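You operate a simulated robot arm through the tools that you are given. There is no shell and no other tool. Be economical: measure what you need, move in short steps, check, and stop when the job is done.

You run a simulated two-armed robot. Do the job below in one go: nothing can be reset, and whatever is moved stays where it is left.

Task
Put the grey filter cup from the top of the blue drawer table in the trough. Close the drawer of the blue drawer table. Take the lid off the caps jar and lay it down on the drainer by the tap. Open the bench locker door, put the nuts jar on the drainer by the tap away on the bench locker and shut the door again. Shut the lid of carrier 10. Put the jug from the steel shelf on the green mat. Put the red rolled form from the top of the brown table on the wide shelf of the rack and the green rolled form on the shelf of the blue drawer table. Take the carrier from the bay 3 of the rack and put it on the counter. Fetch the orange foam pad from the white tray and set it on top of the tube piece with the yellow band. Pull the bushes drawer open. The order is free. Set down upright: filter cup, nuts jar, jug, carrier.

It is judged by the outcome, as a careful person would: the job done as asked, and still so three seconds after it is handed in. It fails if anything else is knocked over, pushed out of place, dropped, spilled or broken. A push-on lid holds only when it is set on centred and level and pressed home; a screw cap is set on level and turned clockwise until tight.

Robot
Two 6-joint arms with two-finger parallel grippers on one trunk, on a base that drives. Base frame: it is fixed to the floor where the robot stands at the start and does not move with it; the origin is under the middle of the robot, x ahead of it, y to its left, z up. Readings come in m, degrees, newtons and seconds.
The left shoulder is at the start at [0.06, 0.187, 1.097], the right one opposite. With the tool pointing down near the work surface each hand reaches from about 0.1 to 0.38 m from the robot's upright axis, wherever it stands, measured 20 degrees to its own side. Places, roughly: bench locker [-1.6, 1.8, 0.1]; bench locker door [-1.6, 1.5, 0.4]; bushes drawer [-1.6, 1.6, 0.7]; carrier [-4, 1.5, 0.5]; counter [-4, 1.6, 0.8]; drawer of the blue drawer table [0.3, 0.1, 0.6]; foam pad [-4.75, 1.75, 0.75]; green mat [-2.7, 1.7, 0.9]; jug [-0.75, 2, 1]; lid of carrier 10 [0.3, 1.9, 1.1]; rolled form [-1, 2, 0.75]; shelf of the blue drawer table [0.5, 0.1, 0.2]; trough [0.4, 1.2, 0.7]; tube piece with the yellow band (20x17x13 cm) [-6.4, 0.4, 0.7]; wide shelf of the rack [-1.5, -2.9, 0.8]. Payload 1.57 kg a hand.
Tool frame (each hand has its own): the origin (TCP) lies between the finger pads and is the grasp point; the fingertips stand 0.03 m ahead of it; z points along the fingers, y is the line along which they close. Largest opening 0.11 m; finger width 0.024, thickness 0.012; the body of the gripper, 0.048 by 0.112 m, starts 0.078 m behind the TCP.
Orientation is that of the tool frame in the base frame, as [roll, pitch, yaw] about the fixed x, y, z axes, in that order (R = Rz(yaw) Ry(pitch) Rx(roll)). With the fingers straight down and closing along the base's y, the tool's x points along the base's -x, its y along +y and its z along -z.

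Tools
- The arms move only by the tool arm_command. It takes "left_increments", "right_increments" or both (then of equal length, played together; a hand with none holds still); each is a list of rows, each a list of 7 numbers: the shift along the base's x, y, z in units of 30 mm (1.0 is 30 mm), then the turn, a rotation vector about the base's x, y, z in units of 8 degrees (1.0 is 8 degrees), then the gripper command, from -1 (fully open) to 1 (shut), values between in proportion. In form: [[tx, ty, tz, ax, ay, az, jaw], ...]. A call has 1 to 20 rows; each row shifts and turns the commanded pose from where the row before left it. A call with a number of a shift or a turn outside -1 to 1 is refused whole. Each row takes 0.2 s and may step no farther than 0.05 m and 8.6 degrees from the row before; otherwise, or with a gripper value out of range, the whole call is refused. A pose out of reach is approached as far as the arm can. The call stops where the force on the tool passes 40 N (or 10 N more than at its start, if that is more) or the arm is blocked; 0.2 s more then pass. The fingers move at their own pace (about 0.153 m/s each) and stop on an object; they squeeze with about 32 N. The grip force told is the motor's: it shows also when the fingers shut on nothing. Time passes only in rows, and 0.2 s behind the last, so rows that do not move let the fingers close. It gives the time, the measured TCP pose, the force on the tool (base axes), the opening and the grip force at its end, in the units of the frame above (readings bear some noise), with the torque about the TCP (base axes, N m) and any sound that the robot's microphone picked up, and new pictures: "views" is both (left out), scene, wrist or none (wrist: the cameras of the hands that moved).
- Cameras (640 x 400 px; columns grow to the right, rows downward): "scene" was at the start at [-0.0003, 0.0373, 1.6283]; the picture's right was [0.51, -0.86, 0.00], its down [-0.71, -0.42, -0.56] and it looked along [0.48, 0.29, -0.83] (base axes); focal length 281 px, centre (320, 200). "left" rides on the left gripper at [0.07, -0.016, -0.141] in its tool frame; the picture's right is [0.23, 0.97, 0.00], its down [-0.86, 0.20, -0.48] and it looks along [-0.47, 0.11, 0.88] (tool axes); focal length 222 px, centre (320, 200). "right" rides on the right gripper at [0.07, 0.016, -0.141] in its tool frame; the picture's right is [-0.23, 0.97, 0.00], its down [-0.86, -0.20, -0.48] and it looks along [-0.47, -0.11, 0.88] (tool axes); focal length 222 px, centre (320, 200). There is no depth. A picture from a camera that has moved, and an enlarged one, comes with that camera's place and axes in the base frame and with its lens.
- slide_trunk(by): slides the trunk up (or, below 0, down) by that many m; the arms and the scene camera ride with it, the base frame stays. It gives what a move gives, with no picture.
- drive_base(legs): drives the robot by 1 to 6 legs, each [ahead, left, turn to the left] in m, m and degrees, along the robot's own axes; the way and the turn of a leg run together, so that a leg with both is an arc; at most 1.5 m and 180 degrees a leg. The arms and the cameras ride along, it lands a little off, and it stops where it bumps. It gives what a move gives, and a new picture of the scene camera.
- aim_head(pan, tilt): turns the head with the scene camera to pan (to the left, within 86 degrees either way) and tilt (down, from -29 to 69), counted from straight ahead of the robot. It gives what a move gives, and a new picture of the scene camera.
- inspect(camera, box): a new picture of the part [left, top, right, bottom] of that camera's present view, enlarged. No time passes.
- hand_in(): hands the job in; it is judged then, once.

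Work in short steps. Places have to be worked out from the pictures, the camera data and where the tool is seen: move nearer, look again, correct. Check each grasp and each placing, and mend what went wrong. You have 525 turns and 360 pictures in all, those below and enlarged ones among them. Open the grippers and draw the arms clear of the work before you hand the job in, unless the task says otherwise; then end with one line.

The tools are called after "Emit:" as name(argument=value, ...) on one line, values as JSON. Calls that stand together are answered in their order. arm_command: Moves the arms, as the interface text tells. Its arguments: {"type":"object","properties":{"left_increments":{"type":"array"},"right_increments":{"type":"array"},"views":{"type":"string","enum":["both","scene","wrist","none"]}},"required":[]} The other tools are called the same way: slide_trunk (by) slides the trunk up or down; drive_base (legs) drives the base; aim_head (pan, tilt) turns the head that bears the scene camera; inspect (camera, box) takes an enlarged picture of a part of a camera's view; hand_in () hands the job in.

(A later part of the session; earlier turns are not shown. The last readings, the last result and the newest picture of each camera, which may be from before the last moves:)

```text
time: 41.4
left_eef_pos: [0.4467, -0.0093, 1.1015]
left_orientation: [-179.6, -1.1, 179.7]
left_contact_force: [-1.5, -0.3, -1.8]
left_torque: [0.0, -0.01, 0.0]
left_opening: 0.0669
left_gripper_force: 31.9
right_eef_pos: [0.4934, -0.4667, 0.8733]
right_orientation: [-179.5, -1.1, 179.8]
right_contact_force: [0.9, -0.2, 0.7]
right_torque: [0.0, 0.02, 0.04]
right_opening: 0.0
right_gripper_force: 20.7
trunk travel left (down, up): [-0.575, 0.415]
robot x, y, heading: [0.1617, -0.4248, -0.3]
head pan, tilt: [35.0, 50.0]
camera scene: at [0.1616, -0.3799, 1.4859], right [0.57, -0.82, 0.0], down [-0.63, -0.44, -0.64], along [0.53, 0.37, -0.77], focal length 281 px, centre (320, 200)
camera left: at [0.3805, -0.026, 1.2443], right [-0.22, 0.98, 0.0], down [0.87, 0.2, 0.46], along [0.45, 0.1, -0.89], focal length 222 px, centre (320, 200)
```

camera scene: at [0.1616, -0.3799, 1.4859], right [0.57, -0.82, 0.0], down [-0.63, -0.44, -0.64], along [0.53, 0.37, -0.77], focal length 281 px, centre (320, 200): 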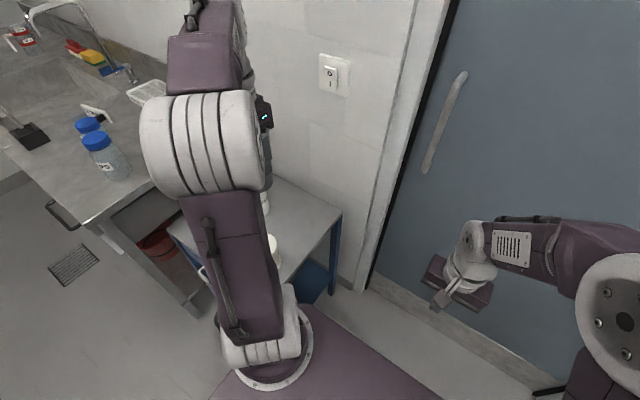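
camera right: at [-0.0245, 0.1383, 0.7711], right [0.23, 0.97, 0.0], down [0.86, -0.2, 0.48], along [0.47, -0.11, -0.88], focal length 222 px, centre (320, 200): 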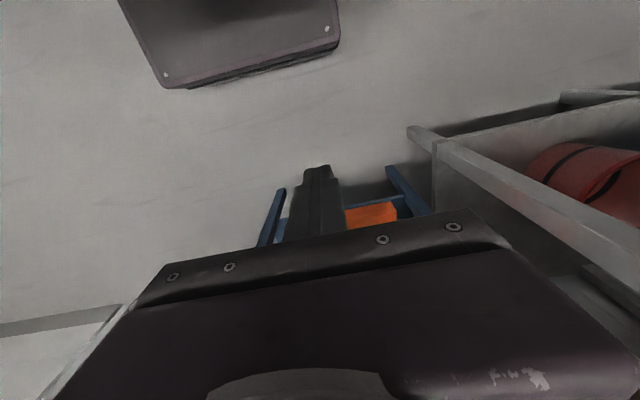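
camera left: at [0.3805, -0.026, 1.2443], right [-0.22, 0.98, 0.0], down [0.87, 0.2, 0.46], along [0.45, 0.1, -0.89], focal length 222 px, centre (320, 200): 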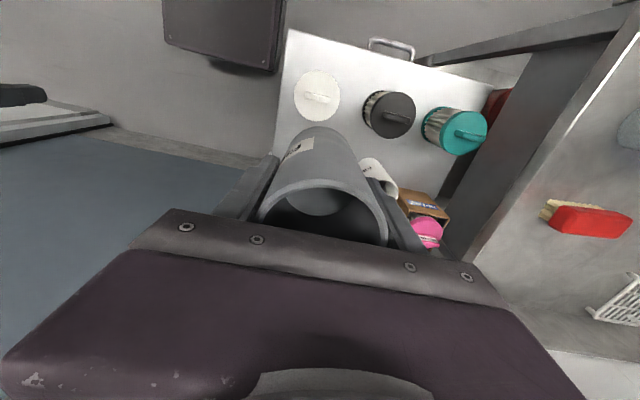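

Lift the right hand too so it clears the bench, then drive back and along to the trough.

Emit:
arm_command(right_increments=[[-0.5, -0.3, 1, 0, 0, 0, 1], [-0.5, -0.3, 1, 0, 0, 0, 1], [-0.5, -0.3, 1, 0, 0, 0, 1], [-0.5, -0.3, 1, 0, 0, 0, 1], [-0.5, -0.3, 1, 0, 0, 0, 1], [-0.5, -0.3, 1, 0, 0, 0, 1], [-0.5, -0.3, 1, 0, 0, 0, 1], [0, -0.3, 1, 0, 0, 0, 1]], views="none")

Emit:
drive_base(legs=[[-0.55, 0, 0], [0, 1.5, 0]])

```text
time: 43.2
left_eef_pos: [0.4476, -0.0092, 1.1019]
left_orientation: [-179.7, -1.0, 179.7]
left_contact_force: [-0.2, 0.9, -1.2]
left_torque: [-0.02, 0.01, -0.05]
left_opening: 0.0669
left_gripper_force: 32.1
right_eef_pos: [0.3954, -0.5343, 1.1151]
right_orientation: [-179.6, -1.3, 179.9]
right_contact_force: [-0.1, 0.3, 0.1]
right_torque: [0.01, 0.03, 0.01]
right_opening: 0.0004
right_gripper_force: 21.1
right hand out of reach, approached as far as the arm can: row 8
trunk travel left (down, up): [-0.575, 0.415]
robot x, y, heading: [0.1602, -0.4263, 0.0]
head pan, tilt: [35.0, 50.0]
```

```text
time: 53.4
left_eef_pos: [-0.0877, 1.4879, 1.1014]
left_orientation: [-179.6, -1.1, 179.2]
left_contact_force: [0.8, 0.2, -0.6]
left_torque: [-0.02, -0.02, 0.01]
left_opening: 0.067
left_gripper_force: 32.3
right_eef_pos: [-0.1446, 0.9638, 1.1148]
right_orientation: [-179.6, -1.2, 179.4]
right_contact_force: [-0.5, -0.1, -0.2]
right_torque: [0.0, -0.02, 0.0]
right_opening: 0.0001
right_gripper_force: 21.5
trunk travel left (down, up): [-0.575, 0.415]
robot x, y, heading: [-0.3777, 1.072, -0.5]
head pan, tilt: [35.0, 50.0]
camera scene: at [-0.377, 1.1196, 1.4859], right [0.56, -0.83, 0.0], down [-0.63, -0.43, -0.64], along [0.53, 0.36, -0.77], focal length 281 px, centre (320, 200)
```

scene: 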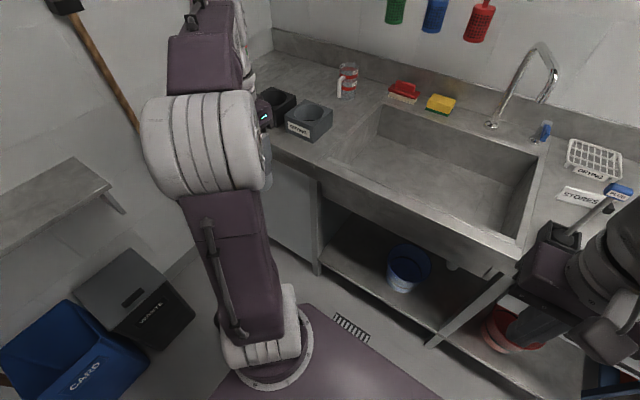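

The trough spans about x 0.21–0.61, y 0.91–1.48. I drive ahead 0.27 and move the cup over it at about (0.40, 1.27).

Emit:
drive_base(legs=[[0.27, 0, 0]])

Emit:
arm_command(left_increments=[[1, -1, 0, 0, 0, 0, 1], [1, -1, 0, 0, 0, 0, 1], [1, -1, 0, 0, 0, 0, 1], [1, -1, 0, 0, 0, 0, 1], [1, -1, 0, 0, 0, 0, 1], [1, -1, 0, 0, 0, 0, 1], [1, -1, 0, 0, 0, 0, 1]])

```text
time: 55.4
left_eef_pos: [0.1865, 1.4851, 1.1013]
left_orientation: [-179.7, -1.1, 179.5]
left_contact_force: [0.8, -0.6, -1.1]
left_torque: [0.02, 0.01, 0.03]
left_opening: 0.0669
left_gripper_force: 31.8
right_eef_pos: [0.1305, 0.9591, 1.1156]
right_orientation: [-179.6, -1.1, 179.6]
right_contact_force: [-0.1, 0.6, -0.8]
right_torque: [0.02, 0.0, 0.02]
right_opening: 0.0001
right_gripper_force: 20.9
trunk travel left (down, up): [-0.575, 0.415]
robot x, y, heading: [-0.1029, 1.0732, -0.5]
head pan, tilt: [35.0, 50.0]
camera scene: at [-0.1011, 1.1167, 1.4859], right [0.57, -0.82, 0.0], down [-0.63, -0.43, -0.64], along [0.53, 0.36, -0.77], focal length 281 px, centre (320, 200)
```

scene: 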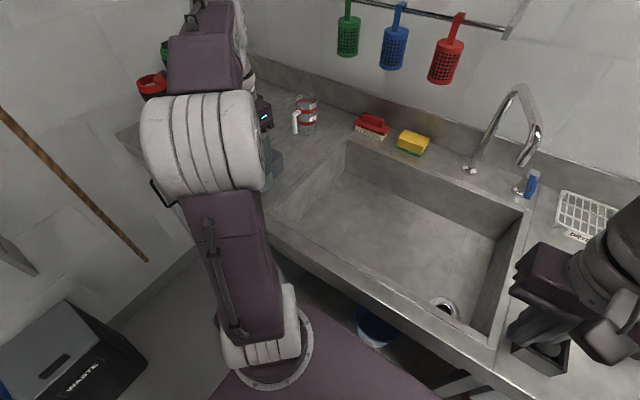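

```text
time: 57.0
left_eef_pos: [0.3993, 1.2759, 1.0997]
left_orientation: [-179.9, -1.3, 179.5]
left_contact_force: [0.5, 0.2, -1.2]
left_torque: [0.03, 0.01, -0.02]
left_opening: 0.0668
left_gripper_force: 31.9
right_eef_pos: [0.1323, 0.9599, 1.1142]
right_orientation: [-179.6, -1.1, 179.6]
right_contact_force: [0.6, -0.3, -1.2]
right_torque: [0.01, 0.03, 0.04]
right_opening: 0.0
right_gripper_force: 21.7
trunk travel left (down, up): [-0.575, 0.415]
robot x, y, heading: [-0.1029, 1.0719, -0.6]
head pan, tilt: [35.0, 50.0]
camera scene: at [-0.0985, 1.1159, 1.4859], right [0.57, -0.82, 0.0], down [-0.63, -0.43, -0.64], along [0.53, 0.36, -0.77], focal length 281 px, centre (320, 200)
camera left: at [0.333, 1.259, 1.2425], right [-0.22, 0.98, 0.0], down [0.87, 0.19, 0.46], along [0.45, 0.1, -0.89], focal length 222 px, centre (320, 200)
```

scene: 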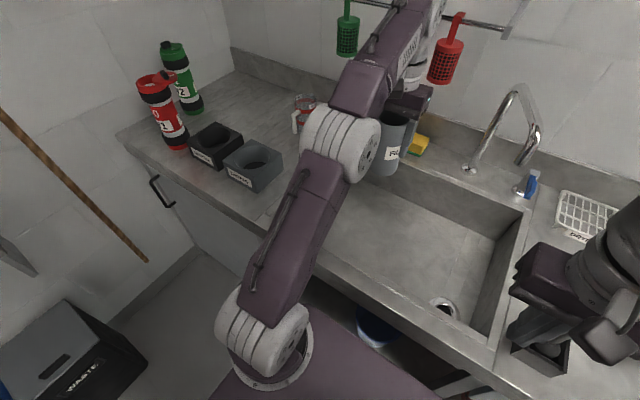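
left: 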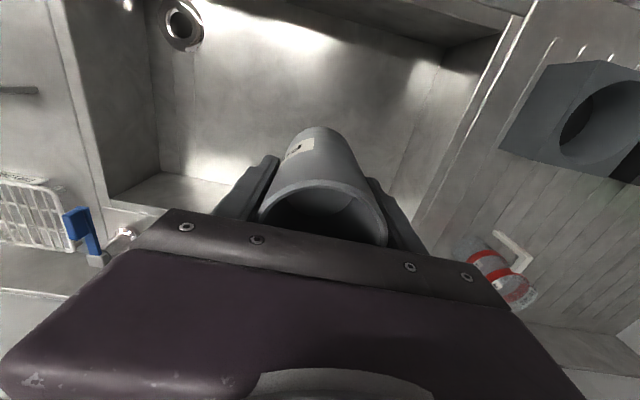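

Cup hangs over the trough. Descend; the force reading will tell the floor.

Emit:
arm_command(left_increments=[[0, 0, -1, 0, 0, 0, 1], [0, 0, -1, 0, 0, 0, 1], [0, 0, -1, 0, 0, 0, 1], [0, 0, -1, 0, 0, 0, 1], [0, 0, -1, 0, 0, 0, 1], [0, 0, -1, 0, 0, 0, 1], [0, 0, -1, 0, 0, 0, 1]])

```text
time: 58.6
left_eef_pos: [0.3963, 1.2752, 0.8906]
left_orientation: [-179.7, -1.1, 179.4]
left_contact_force: [-0.4, 0.1, -0.5]
left_torque: [0.01, 0.01, 0.0]
left_opening: 0.0666
left_gripper_force: 32.1
right_eef_pos: [0.1311, 0.9617, 1.1148]
right_orientation: [-179.5, -1.2, 179.6]
right_contact_force: [0.6, 0.2, 0.2]
right_torque: [-0.01, 0.01, -0.01]
right_opening: 0.0
right_gripper_force: 21.1
trunk travel left (down, up): [-0.575, 0.415]
robot x, y, heading: [-0.1042, 1.0703, -0.4]
head pan, tilt: [35.0, 50.0]
camera scene: at [-0.1004, 1.1168, 1.4859], right [0.57, -0.82, 0.0], down [-0.63, -0.43, -0.64], along [0.53, 0.36, -0.77], focal length 281 px, centre (320, 200)
camera left: at [0.3299, 1.2598, 1.0334], right [-0.22, 0.98, 0.0], down [0.87, 0.19, 0.46], along [0.45, 0.1, -0.89], focal length 222 px, centre (320, 200)
```

scene: 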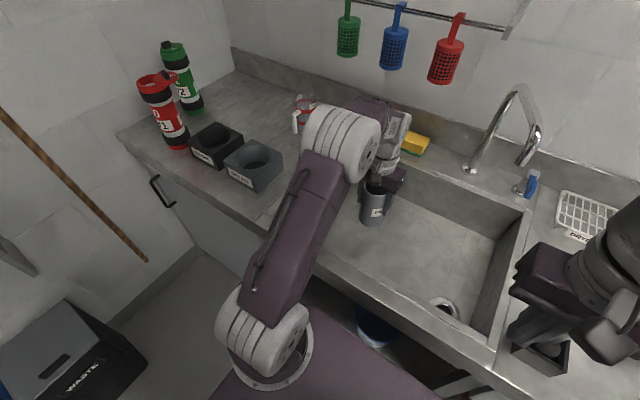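
left: 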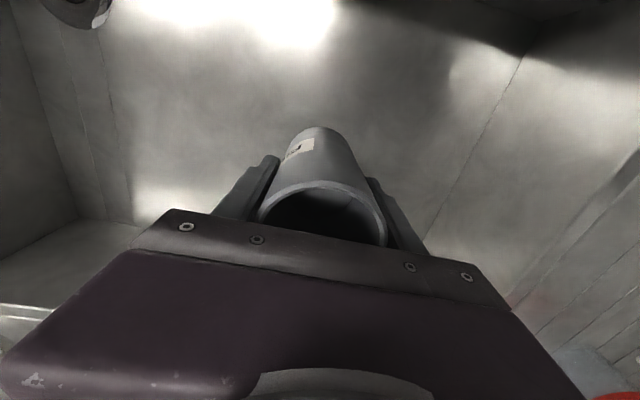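

Still free; continue down in small steps until contact.

Emit:
arm_command(left_increments=[[0, 0, -0.5, 0, 0, 0, 1], [0, 0, -0.5, 0, 0, 0, 1], [0, 0, -0.5, 0, 0, 0, 1], [0, 0, -0.5, 0, 0, 0, 1], [0, 0, -0.3, 0, 0, 0, 1], [0, 0, -0.3, 0, 0, 0, 1], [0, 0, -0.3, 0, 0, 0, 1], [0, 0, -0.3, 0, 0, 0, 1]], views="none")

```text
time: 60.4
left_eef_pos: [0.3931, 1.275, 0.7981]
left_orientation: [-179.8, -0.8, 179.4]
left_contact_force: [-0.3, 3.4, 30.3]
left_torque: [0.6, -0.24, 0.24]
left_opening: 0.0665
left_gripper_force: 31.7
right_eef_pos: [0.129, 0.9603, 1.1143]
right_orientation: [-179.6, -1.0, 179.6]
right_contact_force: [-0.8, -0.1, 0.4]
right_torque: [-0.03, -0.01, -0.02]
right_opening: 0.0
right_gripper_force: 21.1
trunk travel left (down, up): [-0.575, 0.415]
robot x, y, heading: [-0.104, 1.0727, -0.5]
head pan, tilt: [35.0, 50.0]
```

Contact with 30 N at z≈0.798: the cup stands on the trough floor. I relieve slightly, open, and rise.

Emit:
arm_command(left_increments=[[0, 0, 0.15, 0, 0, 0, 1], [0, 0, 0, 0, 0, 0, -1], [0, 0, 0, 0, 0, 0, -1], [0, 0, 0.5, 0, 0, 0, -1], [0, 0, 1, 0, 0, 0, -1], [0, 0, 1, 0, 0, 0, -1], [0, 0, 1, 0, 0, 0, -1], [0, 0, 1, 0, 0, 0, -1], [0, 0, 1, 0, 0, 0, -1], [0, 0, 1, 0, 0, 0, -1], [0, 0, 1, 0, 0, 0, -1], [0, 0, 1, 0, 0, 0, -1], [0, 0, 1, 0, 0, 0, -1], [0, 0, 1, 0, 0, 0, -1]])

```text
time: 63.4
left_eef_pos: [0.3956, 1.2762, 1.1133]
left_orientation: [-179.7, -1.1, 179.4]
left_contact_force: [0.5, 0.6, -0.1]
left_torque: [0.01, 0.03, 0.0]
left_opening: 0.11
left_gripper_force: 0.1
right_eef_pos: [0.1311, 0.9608, 1.1152]
right_orientation: [-179.6, -1.2, 179.7]
right_contact_force: [-0.4, -0.7, 0.3]
right_torque: [-0.02, 0.01, 0.01]
right_opening: 0.0
right_gripper_force: 21.0
trunk travel left (down, up): [-0.575, 0.415]
robot x, y, heading: [-0.1022, 1.0732, -0.5]
head pan, tilt: [35.0, 50.0]
camera scene: at [-0.1004, 1.1166, 1.4859], right [0.57, -0.82, 0.0], down [-0.63, -0.43, -0.64], along [0.53, 0.36, -0.77], focal length 281 px, centre (320, 200)
camera left: at [0.3298, 1.2598, 1.2571], right [-0.22, 0.98, 0.0], down [0.87, 0.19, 0.46], along [0.45, 0.1, -0.89], focal length 222 px, centre (320, 200)
```

scene: 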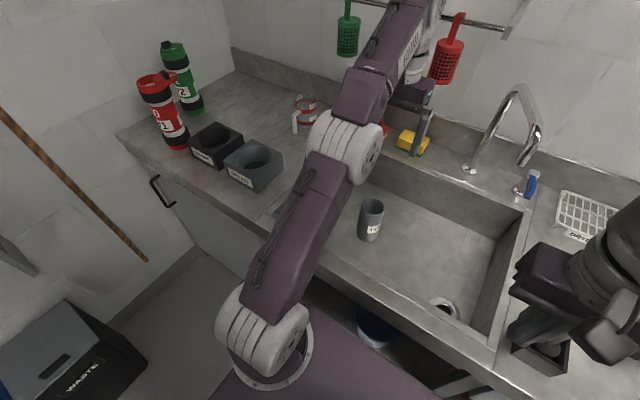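
left: 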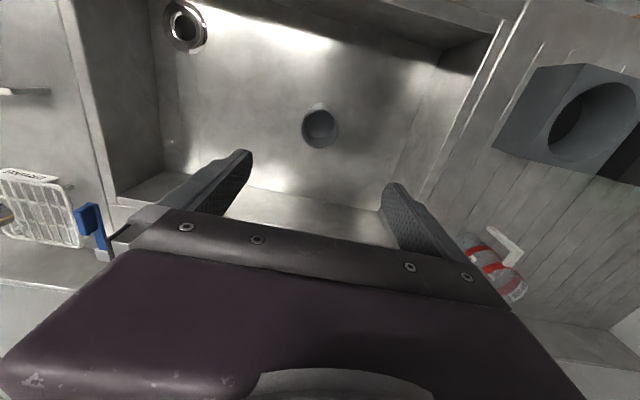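

Cup stands upright in the trough. Next, a closer look at the carriers at the bench's far end.

Emit:
aim_head(pan=58, tilt=35)

Emit:
inspect(camera="scene", box=[230, 90, 390, 190])

```text
time: 64.2
left_eef_pos: [0.3968, 1.2752, 1.115]
left_orientation: [-179.8, -1.0, 179.4]
left_contact_force: [1.1, 0.7, 1.8]
left_torque: [0.02, 0.01, 0.02]
left_opening: 0.11
left_gripper_force: 0.1
right_eef_pos: [0.1307, 0.9594, 1.1156]
right_orientation: [-179.6, -1.2, 179.6]
right_contact_force: [-0.3, -0.5, 0.5]
right_torque: [0.0, -0.01, -0.01]
right_opening: 0.0
right_gripper_force: 21.3
trunk travel left (down, up): [-0.575, 0.415]
robot x, y, heading: [-0.1071, 1.0748, -0.3]
head pan, tilt: [58.0, 35.0]
camera scene: at [-0.1173, 1.147, 1.5076], right [0.84, -0.54, 0.0], down [-0.31, -0.48, -0.82], along [0.44, 0.69, -0.57], focal length 281 px, centre (320, 200)
```

scene: 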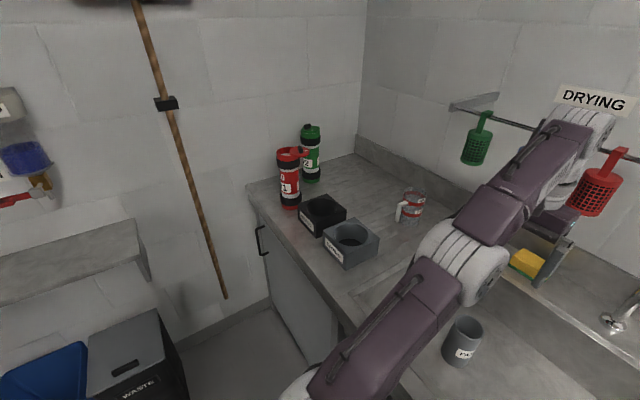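

```text
4.00 times, centred on (310, 140) of scene
camera zoom: at [-0.1173, 1.147, 1.5076], right [0.84, -0.54, 0.0], down [-0.31, -0.48, -0.82], along [0.44, 0.69, -0.57], focal length 1126 px, centre (360, 440)
```

zoom: 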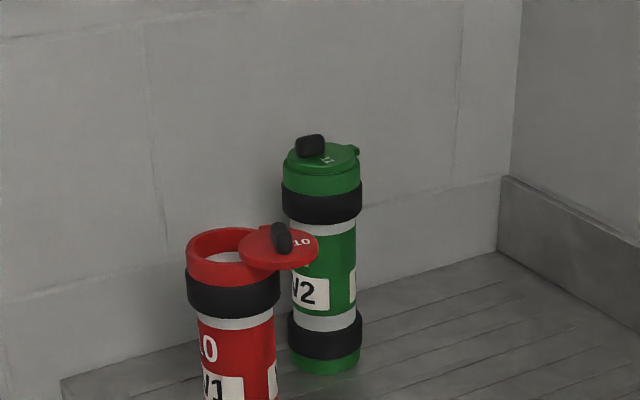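

Carrier 10 (red) has a lid swung aside horizontally. I raise the trunk, move along the bench and look from above with the left hand.

Emit:
slide_trunk(by=0.2)

Emit:
drive_base(legs=[[0, 0.36, 0]])

```text
time: 66.4
left_eef_pos: [0.395, 1.2752, 1.3153]
left_orientation: [-179.8, -1.0, 179.4]
left_contact_force: [-0.5, -0.1, 0.5]
left_torque: [0.02, 0.02, 0.0]
left_opening: 0.11
left_gripper_force: 0.0
right_eef_pos: [0.1308, 0.9612, 1.3134]
right_orientation: [-179.6, -1.2, 179.6]
right_contact_force: [-0.1, -0.8, 0.6]
right_torque: [0.04, 0.01, -0.04]
right_opening: 0.0
right_gripper_force: 21.5
trunk travel left (down, up): [-0.775, 0.215]
robot x, y, heading: [-0.1019, 1.0684, -0.5]
head pan, tilt: [58.0, 35.0]
```

```text
time: 68.7
left_eef_pos: [0.3936, 1.6397, 1.3167]
left_orientation: [-179.9, -1.1, -179.9]
left_contact_force: [0.2, 0.3, 0.1]
left_torque: [0.0, 0.01, 0.01]
left_opening: 0.11
left_gripper_force: 0.0
right_eef_pos: [0.1329, 1.3228, 1.3148]
right_orientation: [-179.7, -1.1, -179.6]
right_contact_force: [0.4, 0.1, 0.6]
right_torque: [-0.01, 0.0, 0.02]
right_opening: 0.0
right_gripper_force: 21.3
trunk travel left (down, up): [-0.775, 0.215]
robot x, y, heading: [-0.1014, 1.4315, 0.1]
head pan, tilt: [58.0, 35.0]
camera scene: at [-0.1173, 1.5055, 1.7077], right [0.85, -0.53, 0.0], down [-0.3, -0.49, -0.82], along [0.43, 0.7, -0.57], focal length 281 px, centre (320, 200)
```

scene: 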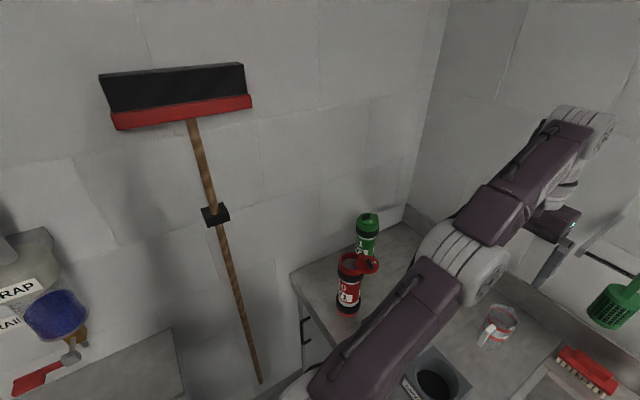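

Emit:
aim_head(pan=52, tilt=52)

Emit:
inspect(camera="scene", box=[250, 60, 430, 200])

```text
time: 69.5
left_eef_pos: [0.3946, 1.6432, 1.3161]
left_orientation: [-179.7, -1.0, -179.9]
left_contact_force: [-0.1, 0.4, 0.2]
left_torque: [0.01, 0.04, 0.0]
left_opening: 0.1102
left_gripper_force: 0.0
right_eef_pos: [0.1333, 1.3257, 1.3147]
right_orientation: [-179.5, -1.1, -179.7]
right_contact_force: [0.0, -0.6, 0.3]
right_torque: [0.01, 0.01, 0.0]
right_opening: 0.0
right_gripper_force: 21.5
trunk travel left (down, up): [-0.775, 0.215]
robot x, y, heading: [-0.1017, 1.4336, 0.2]
head pan, tilt: [52.0, 52.0]
camera scene: at [-0.1176, 1.493, 1.6832], right [0.79, -0.61, 0.0], down [-0.48, -0.62, -0.62], along [0.38, 0.49, -0.79], focal length 281 px, centre (320, 200)
```

scene: 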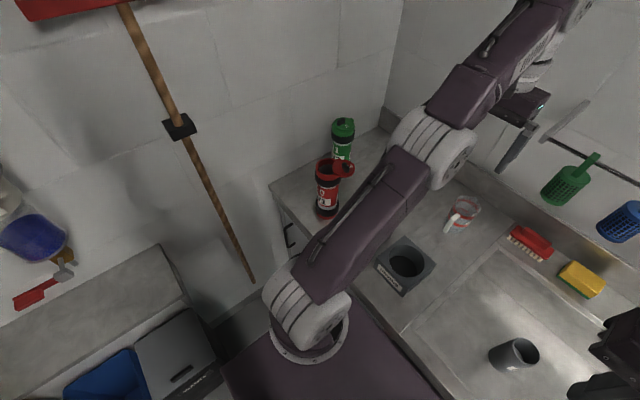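

```text
2.86 times, centred on (340, 130) of scene
camera zoom: at [-0.1176, 1.493, 1.6832], right [0.79, -0.61, 0.0], down [-0.48, -0.62, -0.62], along [0.38, 0.49, -0.79], focal length 804 px, centre (263, 400)
```

zoom: 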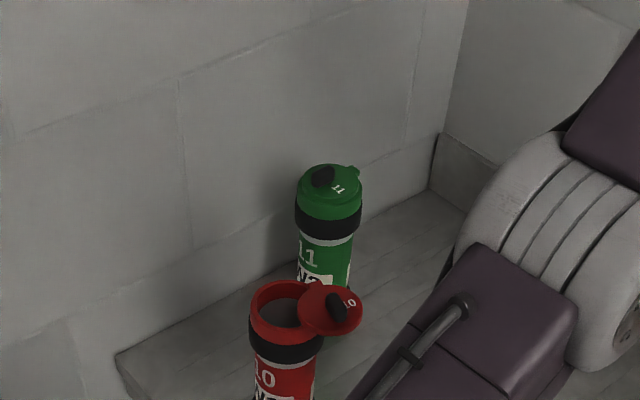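

The lid swivels horizontally about a pin on the carrier's far (+x) side; it must turn from −y toward −x of the pin. I'll hold the body with the right hand and swing the lid with the left. First move nearer.

Emit:
drive_base(legs=[[0.03, 0.17, 0]])

Emit:
arm_command(left_increments=[[-1, 0, 0, 0, 0, 0, -1], [-1, 0, 0, 0, 0, 0, -1], [-1, 0, 0, 0, 0, 0, -1], [-1, 0, 0, 0, 0, 0, -1]])

```text
time: 71.0
left_eef_pos: [0.4227, 1.8069, 1.3164]
left_orientation: [-179.9, -1.0, 179.8]
left_contact_force: [0.5, -0.8, -0.9]
left_torque: [0.03, 0.0, -0.01]
left_opening: 0.1097
left_gripper_force: 0.1
right_eef_pos: [0.16, 1.4899, 1.3146]
right_orientation: [-179.7, -1.1, -179.9]
right_contact_force: [0.0, -0.2, 0.6]
right_torque: [0.04, 0.01, 0.03]
right_opening: 0.0
right_gripper_force: 21.2
trunk travel left (down, up): [-0.775, 0.215]
robot x, y, heading: [-0.0754, 1.6033, 0.3]
head pan, tilt: [52.0, 52.0]
camera scene: at [-0.0885, 1.6581, 1.6834], right [0.79, -0.62, 0.0], down [-0.48, -0.62, -0.62], along [0.38, 0.49, -0.79], focal length 281 px, centre (320, 200)
```

scene: 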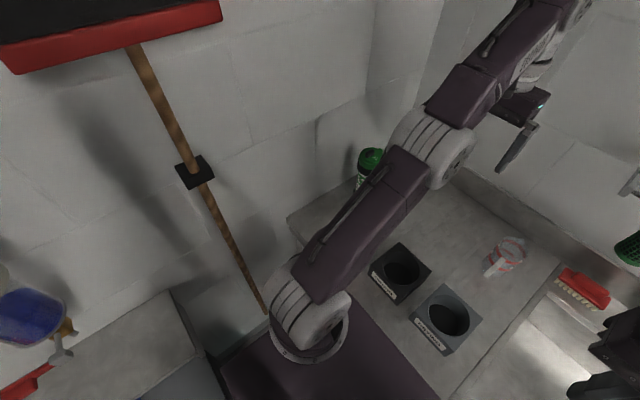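

```text
time: 72.0
left_eef_pos: [0.304, 1.8113, 1.3148]
left_orientation: [-179.9, -0.9, 179.9]
left_contact_force: [-0.2, -0.4, 1.1]
left_torque: [0.0, -0.02, 0.0]
left_opening: 0.1101
left_gripper_force: 0.1
right_eef_pos: [0.1607, 1.4929, 1.3142]
right_orientation: [-179.6, -0.9, -179.9]
right_contact_force: [0.3, -0.8, -0.1]
right_torque: [0.02, -0.02, 0.0]
right_opening: 0.0001
right_gripper_force: 21.6
trunk travel left (down, up): [-0.775, 0.215]
robot x, y, heading: [-0.0718, 1.6027, -0.0]
head pan, tilt: [52.0, 52.0]
camera scene: at [-0.0907, 1.6619, 1.6832], right [0.79, -0.62, 0.0], down [-0.48, -0.62, -0.62], along [0.38, 0.49, -0.79], focal length 281 px, centre (320, 200)
camera left: at [0.2366, 1.7942, 1.4578], right [-0.23, 0.97, 0.0], down [0.86, 0.2, 0.46], along [0.45, 0.1, -0.89], focal length 222 px, centre (320, 200)
```

scene: 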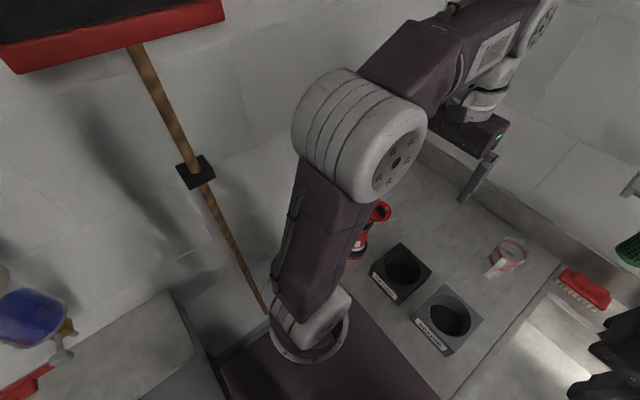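
left: 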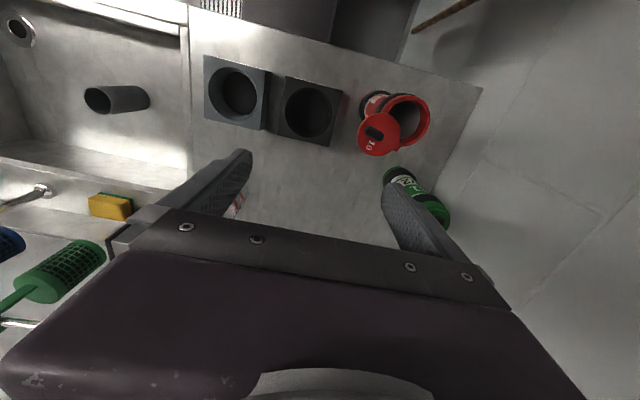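

Emit:
inspect(camera="left", box=[330, 70, 470, 180])

```text
3.64 times, centred on (400, 125) of left
camera zoom: at [0.2366, 1.7942, 1.4578], right [-0.23, 0.97, 0.0], down [0.86, 0.2, 0.46], along [0.45, 0.1, -0.89], focal length 808 px, centre (29, 473)
```

zoom: 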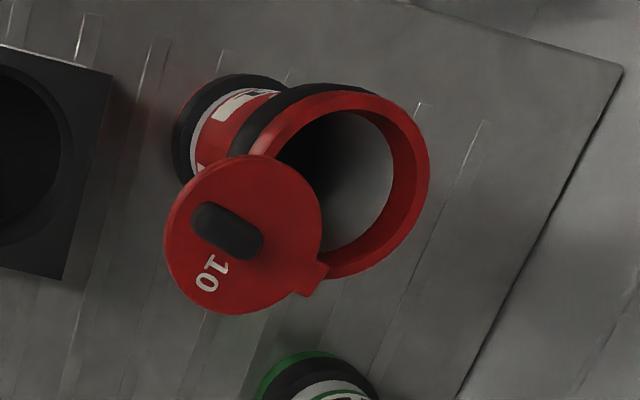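

Rim centre ≈(0.253,1.931,1.107), pin ≈(0.292,1.930), lid centre ≈(0.282,1.895). I open the right hand and turn it to point horizontally toward the carrier (yaw 62°, tilt 72°), staying back for now.

Emit:
arm_command(right_increments=[[0, 0, -0.5, 0, 0, 1, -1], [0, 0, -0.5, 0, 0, 1, -1], [0, 0, -0.5, 0, 0, 1, -1], [0, 0, -0.5, 0, 0, 1, -1], [0, 0, -0.5, 0, 0, 1, -1], [0, 0, -0.5, 0, 0, 1, -1], [0, 0, -0.5, 0, 0, 1, -1], [0, 0, -0.5, 0, 0, 0.75, -1], [0, 0, 0, 0.883, -0.469, 0, -1], [0, 0, 0, 0.883, -0.469, 0, -1], [0, 0, 0, 0.883, -0.469, 0, -1], [0, 0, 0, 0.883, -0.469, 0, -1], [0, 0, 0, 0.883, -0.469, 0, -1], [0, 0, 0, 0.883, -0.469, 0, -1], [0, 0, 0, 0.883, -0.469, 0, -1], [0, 0, 0, 0.883, -0.469, 0, -1], [0, 0, 0, 0.883, -0.469, 0, -1]])

```text
time: 75.6
left_eef_pos: [0.3069, 1.8091, 1.3147]
left_orientation: [-179.8, -1.0, 180.0]
left_contact_force: [0.0, -1.5, 0.3]
left_torque: [-0.02, 0.05, 0.0]
left_opening: 0.11
left_gripper_force: 0.0
right_eef_pos: [0.2532, 1.4696, 1.2201]
right_orientation: [-179.4, 71.0, -117.8]
right_contact_force: [0.4, 0.3, 0.4]
right_torque: [-0.01, 0.01, 0.0]
right_opening: 0.11
right_gripper_force: 0.1
right hand out of reach, approached as far as the arm can: row 9, 10, 11, 12, 13, 14, 15, 16, 17
trunk travel left (down, up): [-0.775, 0.215]
robot x, y, heading: [-0.0733, 1.6015, -0.1]
head pan, tilt: [52.0, 52.0]
camera scene: at [-0.0866, 1.6605, 1.6833], right [0.79, -0.62, 0.0], down [-0.49, -0.62, -0.62], along [0.38, 0.49, -0.79], focal length 281 px, centre (320, 200)
camera right: at [0.1643, 1.3386, 1.2011], right [-0.82, 0.53, 0.21], down [0.09, -0.25, 0.96], along [0.56, 0.81, 0.16], focal length 222 px, centre (320, 200)
```

scene: 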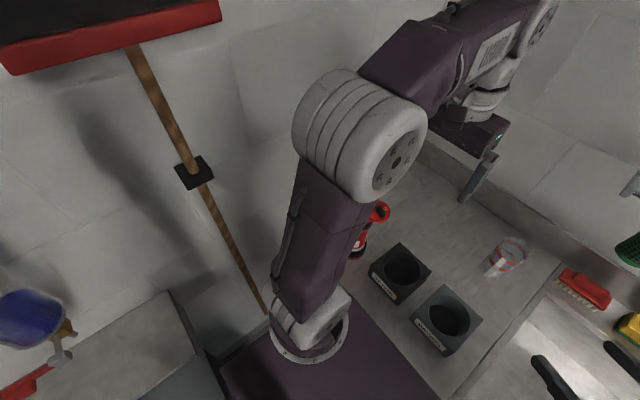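
right: 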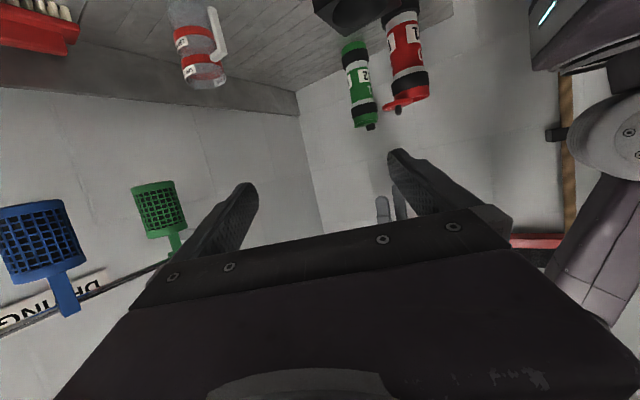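

Orientation as wanted. I bring the right hand to a pre-grasp near the carrier, and the closed left hand to standby beside the lid.

Emit:
arm_command(right_increments=[[-0.15, 1, -0.3, 0, 0, 0, -1], [-0.15, 1, -0.3, 0, 0, 0, -1], [-0.15, 1, -0.3, 0, 0, 0, -1], [-0.15, 1, -0.3, 0, 0, 0, -1], [-0.15, 1, -0.3, 0, 0, 0, -1], [-0.15, 1, -0.3, 0, 0, 0, -1], [-0.15, 1, -0.35, 0, 0, 0, -1], [-0.15, 1, -0.35, 0, 0, 0, -1], [-0.15, 1, -0.4, 0, 0, 0, -1], [-0.15, 1, -0.4, 0, 0, 0, -1]], left_increments=[[0.1, 0.2, 0, 0, 0, 0, 1], [0.1, 0.2, 0, 0, 0, 0, 1], [0.1, 0.2, 0, 0, 0, 0, 1], [0.1, 0.2, 0, 0, 0, 0, 1], [0.1, 0.2, 0, 0, 0, 0, 1], [0.1, 0.2, 0, 0, 0, 0, 1], [0.1, 0.2, 0, 0, 0, 0, 1], [0.1, 0.2, 0, 0, 0, 0, 1], [0.1, 0.2, 0, 0, 0, 0, 1], [0.1, 0.1, 0, 0, 0, 0, 1]])

```text
time: 77.8
left_eef_pos: [0.3362, 1.8689, 1.3153]
left_orientation: [-179.7, -1.1, 179.9]
left_contact_force: [-0.6, -0.9, -0.6]
left_torque: [0.0, -0.01, 0.0]
left_opening: 0.0
left_gripper_force: 21.8
right_eef_pos: [0.3176, 1.7379, 1.1621]
right_orientation: [179.7, 70.5, -118.5]
right_contact_force: [-0.4, 0.2, 0.8]
right_torque: [-0.01, -0.01, 0.01]
right_opening: 0.1101
right_gripper_force: 0.0
right hand out of reach, approached as far as the arm can: row 1, 2, 3, 4, 5, 6, 7, 9, 10
trunk travel left (down, up): [-0.775, 0.215]
robot x, y, heading: [-0.0729, 1.6007, 0.2]
head pan, tilt: [52.0, 52.0]
camera scene: at [-0.0873, 1.6642, 1.6832], right [0.79, -0.62, 0.0], down [-0.49, -0.62, -0.61], along [0.38, 0.48, -0.79], focal length 281 px, centre (320, 200)
camera right: at [0.2279, 1.6063, 1.1436], right [-0.82, 0.53, 0.22], down [0.1, -0.24, 0.97], along [0.56, 0.81, 0.15], focal length 222 px, centre (320, 200)
camera left: at [0.2686, 1.8524, 1.457], right [-0.23, 0.97, 0.0], down [0.86, 0.2, 0.46], along [0.45, 0.1, -0.89], focal length 222 px, centre (320, 200)
```

scene: 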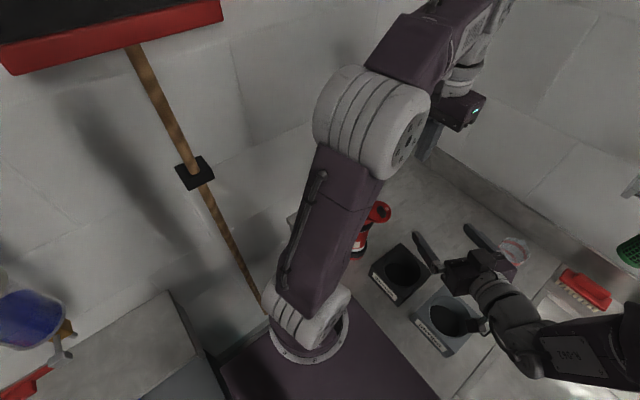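
right: 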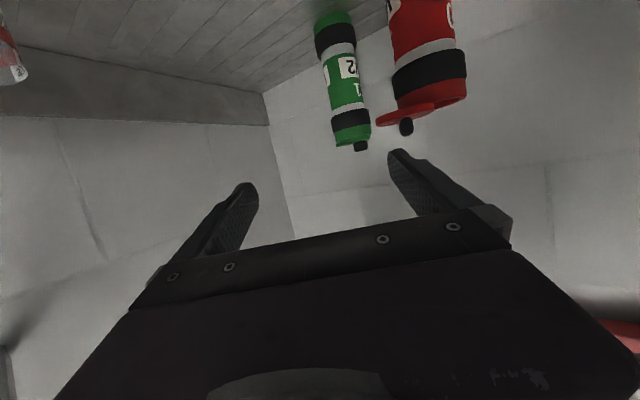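
left: 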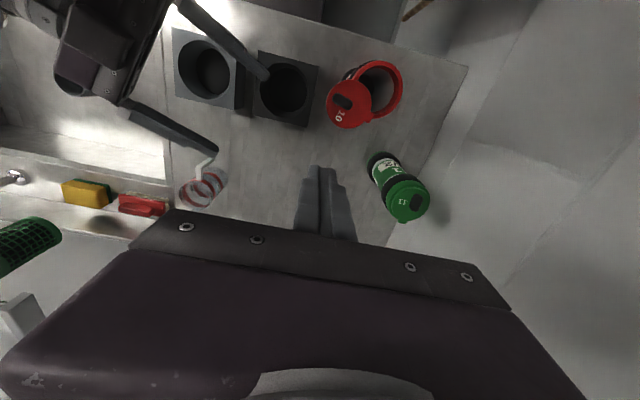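

The right arm is folded too near its shoulder. I shift the base 0.13 m to the right so both arms have room.

Emit:
drive_base(legs=[[0, -0.13, 0]])

```text
time: 79.1
left_eef_pos: [0.3355, 1.7354, 1.315]
left_orientation: [-179.6, -1.0, 179.9]
left_contact_force: [-0.4, 0.0, 0.1]
left_torque: [0.01, -0.03, -0.01]
left_opening: 0.0
left_gripper_force: 21.5
right_eef_pos: [0.3157, 1.6028, 1.1619]
right_orientation: [179.9, 70.5, -118.2]
right_contact_force: [0.1, 0.3, -0.5]
right_torque: [0.0, 0.01, 0.01]
right_opening: 0.11
right_gripper_force: 0.0
trunk travel left (down, up): [-0.775, 0.215]
robot x, y, heading: [-0.0731, 1.4678, -0.1]
head pan, tilt: [52.0, 52.0]
camera scene: at [-0.0877, 1.5317, 1.6831], right [0.79, -0.61, 0.0], down [-0.48, -0.62, -0.61], along [0.38, 0.48, -0.79], focal length 281 px, centre (320, 200)
```

scene: 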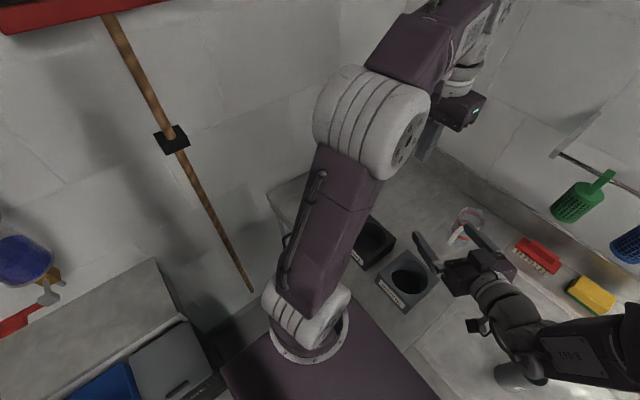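

Emit:
arm_command(right_increments=[[0.4, 0.8, 0, 0, 0, 0, -1], [0.4, 0.8, 0, 0, 0, 0, -1], [0.4, 0.8, 0, 0, 0, 0, -1]], views="none")

```text
time: 79.9
left_eef_pos: [0.3353, 1.7332, 1.3164]
left_orientation: [-179.7, -1.0, 179.9]
left_contact_force: [0.0, 0.5, 0.6]
left_torque: [0.01, 0.0, 0.0]
left_opening: 0.0
left_gripper_force: 21.1
right_eef_pos: [0.3521, 1.6741, 1.1623]
right_orientation: [179.6, 70.6, -118.6]
right_contact_force: [-0.4, -0.1, -0.1]
right_torque: [-0.01, -0.02, 0.0]
right_opening: 0.11
right_gripper_force: 0.1
trunk travel left (down, up): [-0.775, 0.215]
robot x, y, heading: [-0.0731, 1.4722, -0.1]
head pan, tilt: [52.0, 52.0]
```

The command now follows the measured pose. Move the right hand to the pre-grasp (0.20,1.83,1.10), and the left to beyond the lid.

Emit:
arm_command(right_increments=[[-0.85, 0.87, -0.33, 0, 0, 0, -1], [-0.85, 0.87, -0.33, 0, 0, 0, -1], [-0.85, 0.87, -0.33, 0, 0, 0, -1], [-0.85, 0.87, -0.33, 0, 0, 0, -1], [-0.85, 0.87, -0.33, 0, 0, 0, -1], [-0.85, 0.87, -0.33, 0, 0, 0, -1]], left_increments=[[0, 0.7, 0, 0, 0, 0, 1], [0, 0.7, 0, 0, 0, 0, 1], [0, 0.7, 0, 0, 0, 0, 1], [0, 0.7, 0, 0, 0, 0, 1], [0, 0.8, 0, 0, 0, 0, 1], [0, 0.8, 0, 0, 0, 0, 1]])

```text
time: 81.3
left_eef_pos: [0.3349, 1.8681, 1.3139]
left_orientation: [-179.7, -1.0, 180.0]
left_contact_force: [0.1, 0.4, -0.5]
left_torque: [-0.02, 0.03, 0.01]
left_opening: 0.0
left_gripper_force: 21.5
right_eef_pos: [0.3174, 1.7715, 1.1267]
right_orientation: [178.8, 70.5, -117.7]
right_contact_force: [0.0, 0.0, 0.5]
right_torque: [0.01, -0.01, 0.03]
right_opening: 0.1103
right_gripper_force: 0.0
right hand out of reach, approached as far as the arm can: row 2, 3, 4, 5, 6
trunk travel left (down, up): [-0.775, 0.215]
robot x, y, heading: [-0.0725, 1.4701, 0.3]
head pan, tilt: [52.0, 52.0]
camera scene: at [-0.0868, 1.5307, 1.6832], right [0.79, -0.62, 0.0], down [-0.49, -0.62, -0.61], along [0.38, 0.48, -0.79], focal length 281 px, centre (320, 200)
camera right: at [0.2334, 1.6386, 1.1096], right [-0.83, 0.5, 0.22], down [0.11, -0.24, 0.96], along [0.54, 0.83, 0.14], focal length 222 px, centre (320, 200)
camera left: at [0.2686, 1.8515, 1.4565], right [-0.23, 0.97, 0.0], down [0.86, 0.2, 0.46], along [0.45, 0.1, -0.89], focal length 222 px, centre (320, 200)
```

scene: 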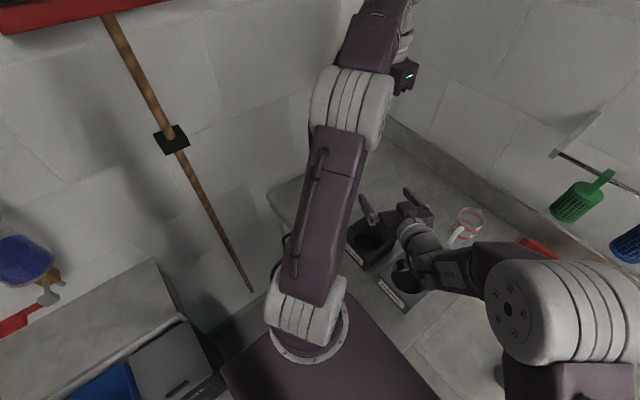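
right: 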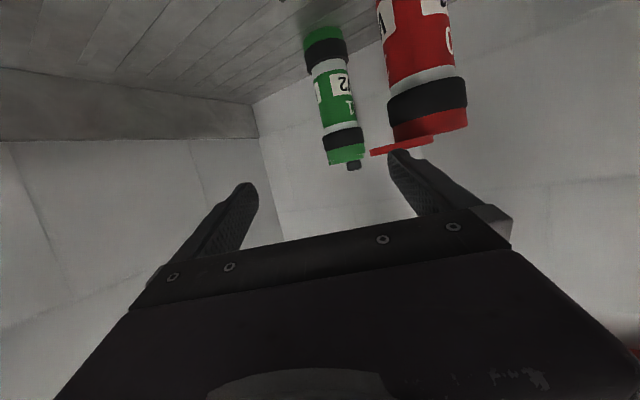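
left: 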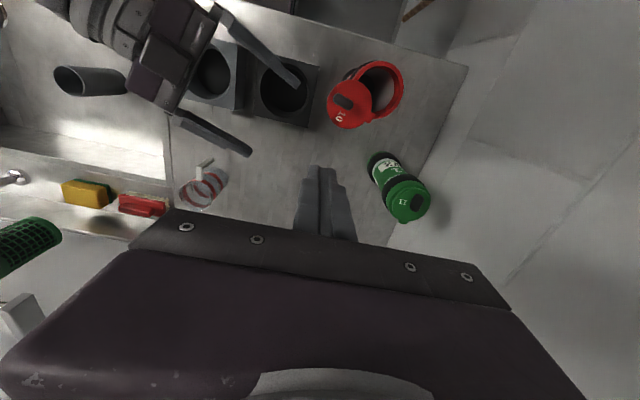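

The right arm can't get that posture. I'll instead nudge the lid by its knob with the left finger alone, in tiny steps with close watch for tipping, then finish by squeezing lid and body between the two fingers. First the right hand withdraws and the left goes down beside the knob.

Emit:
arm_command(right_increments=[[0, -1, 0.3, 0, 0, 0, -1], [0, -1, 0.3, 0, 0, 0, -1], [0, -1, 0.3, 0, 0, 0, -1], [0, -1, 0.3, 0, 0, 0, -1], [0, -1, 0.3, 0, 0, 0, -1], [0, -1, 0.3, 0, 0, 0, -1]], left_increments=[[0, 0.4, -1, 0, 0, 0, 1], [0, 0, -1, 0, 0, 0, 1], [0, 0, -1, 0, 0, 0, 1], [0, 0, -1, 0, 0, 0, 1], [0, 0, -0.6, 0, 0, 0, 1], [0, 0, 0, 0, 0, 0, 1]])

```text
time: 82.7
left_eef_pos: [0.3348, 1.877, 1.1769]
left_orientation: [-179.9, -1.0, 179.9]
left_contact_force: [-0.3, 0.7, 0.1]
left_torque: [0.04, 0.01, -0.01]
left_opening: 0.0
left_gripper_force: 21.4
right_eef_pos: [0.318, 1.5933, 1.1884]
right_orientation: [179.7, 70.8, -118.5]
right_contact_force: [0.3, 0.0, 0.3]
right_torque: [0.03, 0.0, 0.01]
right_opening: 0.1099
right_gripper_force: 0.1
right hand out of reach, approached as far as the arm can: row 1
trunk travel left (down, up): [-0.775, 0.215]
robot x, y, heading: [-0.0702, 1.4694, 0.0]
head pan, tilt: [52.0, 52.0]
camera scene: at [-0.0884, 1.527, 1.6833], right [0.79, -0.62, 0.0], down [-0.48, -0.62, -0.62], along [0.38, 0.49, -0.79], focal length 281 px, centre (320, 200)
camera right: at [0.2294, 1.4627, 1.1697], right [-0.82, 0.53, 0.22], down [0.1, -0.24, 0.96], along [0.56, 0.81, 0.15], focal length 222 px, centre (320, 200)
camera left: at [0.268, 1.8593, 1.3189], right [-0.23, 0.97, 0.0], down [0.86, 0.2, 0.46], along [0.45, 0.11, -0.89], focal length 222 px, centre (320, 200)
```

scene: 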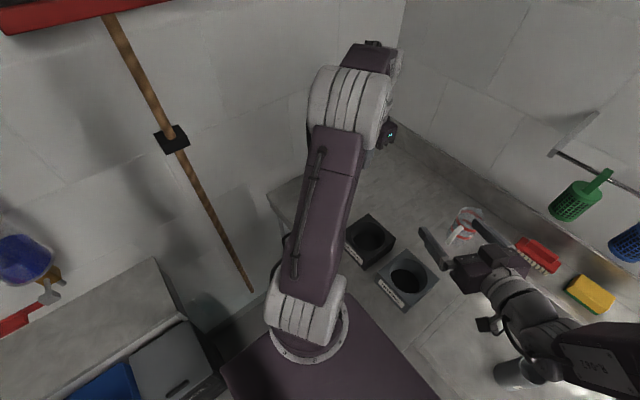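
right: 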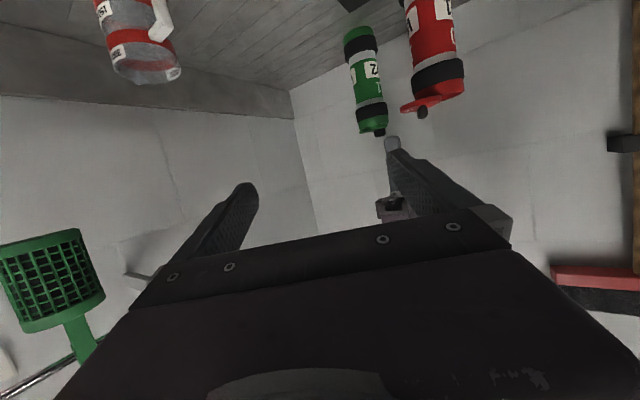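
left: 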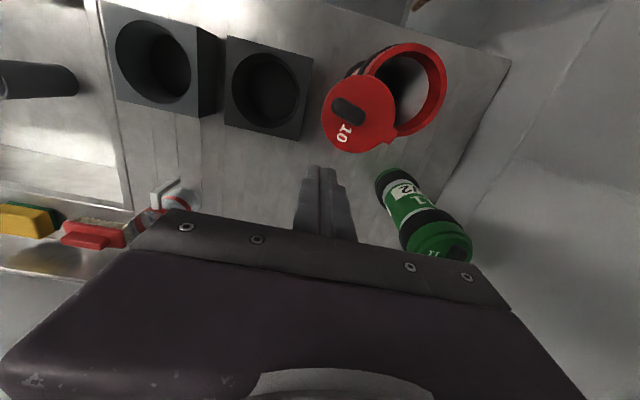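

Finger tip is beyond the knob (knob ≈(0.281,1.886), z 1.12–1.14). Lower 2 cm, approach, and nudge slightly.

Emit:
arm_command(left_increments=[[0, 0.15, -0.7, 0, 0, 0, 1], [-0.5, 0, 0, 0, 0, 0, 1], [-0.5, 0, 0, 0, 0, 0, 1], [-0.2, 0.05, 0, 0, 0, 0, 1], [-0.2, 0.05, 0, 0, 0, 0, 1]], views="wrist")

Emit:
inspect(camera="right", box=[330, 0, 510, 170])

```text
time: 83.9
left_eef_pos: [0.2935, 1.8844, 1.1561]
left_orientation: [-179.8, -0.9, 179.9]
left_contact_force: [1.1, -0.7, 0.1]
left_torque: [-0.02, 0.01, 0.0]
left_opening: 0.0
left_gripper_force: 21.4
right_eef_pos: [0.3178, 1.594, 1.189]
right_orientation: [179.7, 70.7, -118.5]
right_contact_force: [0.1, 0.5, -0.7]
right_torque: [-0.05, -0.02, 0.02]
right_opening: 0.1102
right_gripper_force: 0.1
trunk travel left (down, up): [-0.775, 0.215]
robot x, y, heading: [-0.0729, 1.4698, 0.1]
head pan, tilt: [52.0, 52.0]
camera left: at [0.2266, 1.8685, 1.2984], right [-0.23, 0.97, 0.0], down [0.86, 0.2, 0.46], along [0.45, 0.1, -0.89], focal length 222 px, centre (320, 200)
```

left: 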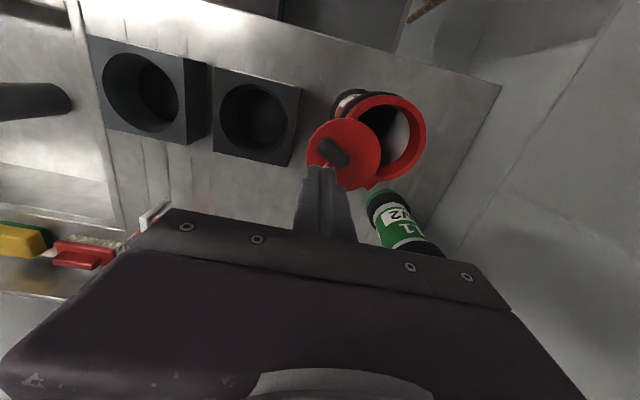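

```text
2.35 times, centred on (420, 85) of right
camera zoom: at [0.2297, 1.4642, 1.1695], right [-0.82, 0.53, 0.22], down [0.1, -0.24, 0.97], along [0.56, 0.81, 0.15], focal length 523 px, centre (85, 471)
```

zoom: 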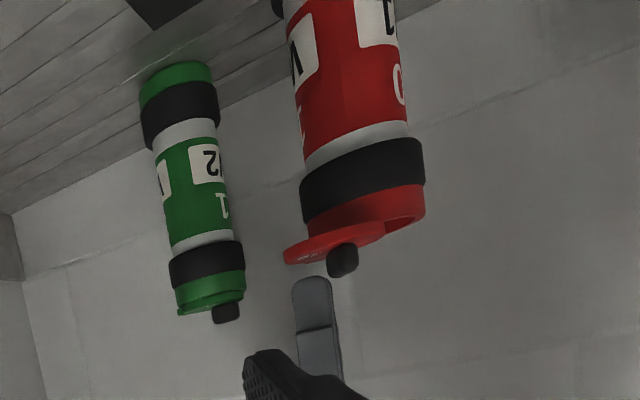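

Side view shows the knob spans z≈1.11–1.132, so I lower 8 mm more and push in small steps along the arc.

Emit:
arm_command(left_increments=[[0.2, 0, 0, 0, 0, 0, 1], [0, 0, -0.3, 0, 0, 0, 1], [-0.2, 0, 0, 0, 0, 0, 1], [-0.2, 0.05, 0, 0, 0, 0, 1], [-0.2, 0.05, 0, 0, 0, 0, 1]], views="wrist")

Emit:
inspect(camera="right", box=[330, 0, 510, 170])

```text
time: 85.1
left_eef_pos: [0.2803, 1.889, 1.1474]
left_orientation: [-179.9, -0.9, 179.9]
left_contact_force: [-0.1, 0.2, 0.8]
left_torque: [-0.02, -0.01, 0.03]
left_opening: 0.0
left_gripper_force: 20.7
right_eef_pos: [0.3178, 1.5954, 1.188]
right_orientation: [179.7, 70.6, -118.4]
right_contact_force: [1.3, -0.3, 0.0]
right_torque: [0.02, -0.02, 0.01]
right_opening: 0.1102
right_gripper_force: 0.1
trunk travel left (down, up): [-0.775, 0.215]
robot x, y, heading: [-0.0719, 1.4671, 0.1]
head pan, tilt: [52.0, 52.0]
camera left: at [0.2142, 1.8727, 1.2896], right [-0.23, 0.97, 0.0], down [0.86, 0.2, 0.46], along [0.45, 0.1, -0.89], focal length 222 px, centre (320, 200)
```

left: 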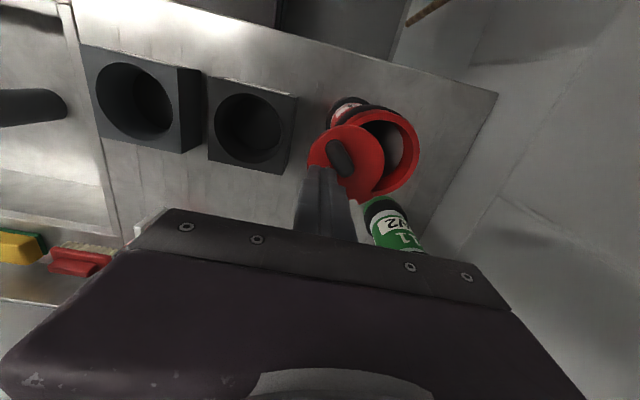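

```text
2.35 times, centred on (420, 85) of right
camera zoom: at [0.2298, 1.4645, 1.1695], right [-0.82, 0.53, 0.22], down [0.1, -0.24, 0.97], along [0.56, 0.81, 0.15], focal length 523 px, centre (85, 471)
```

zoom: 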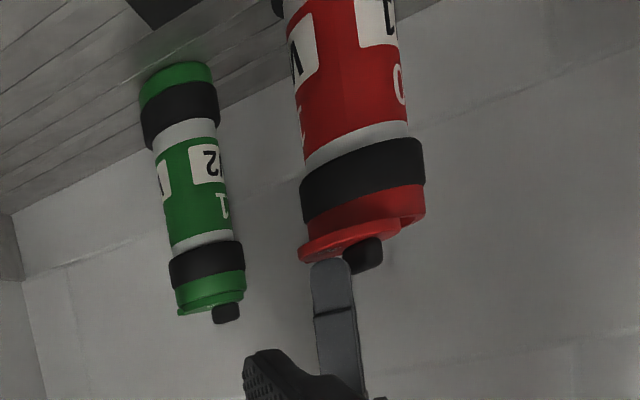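

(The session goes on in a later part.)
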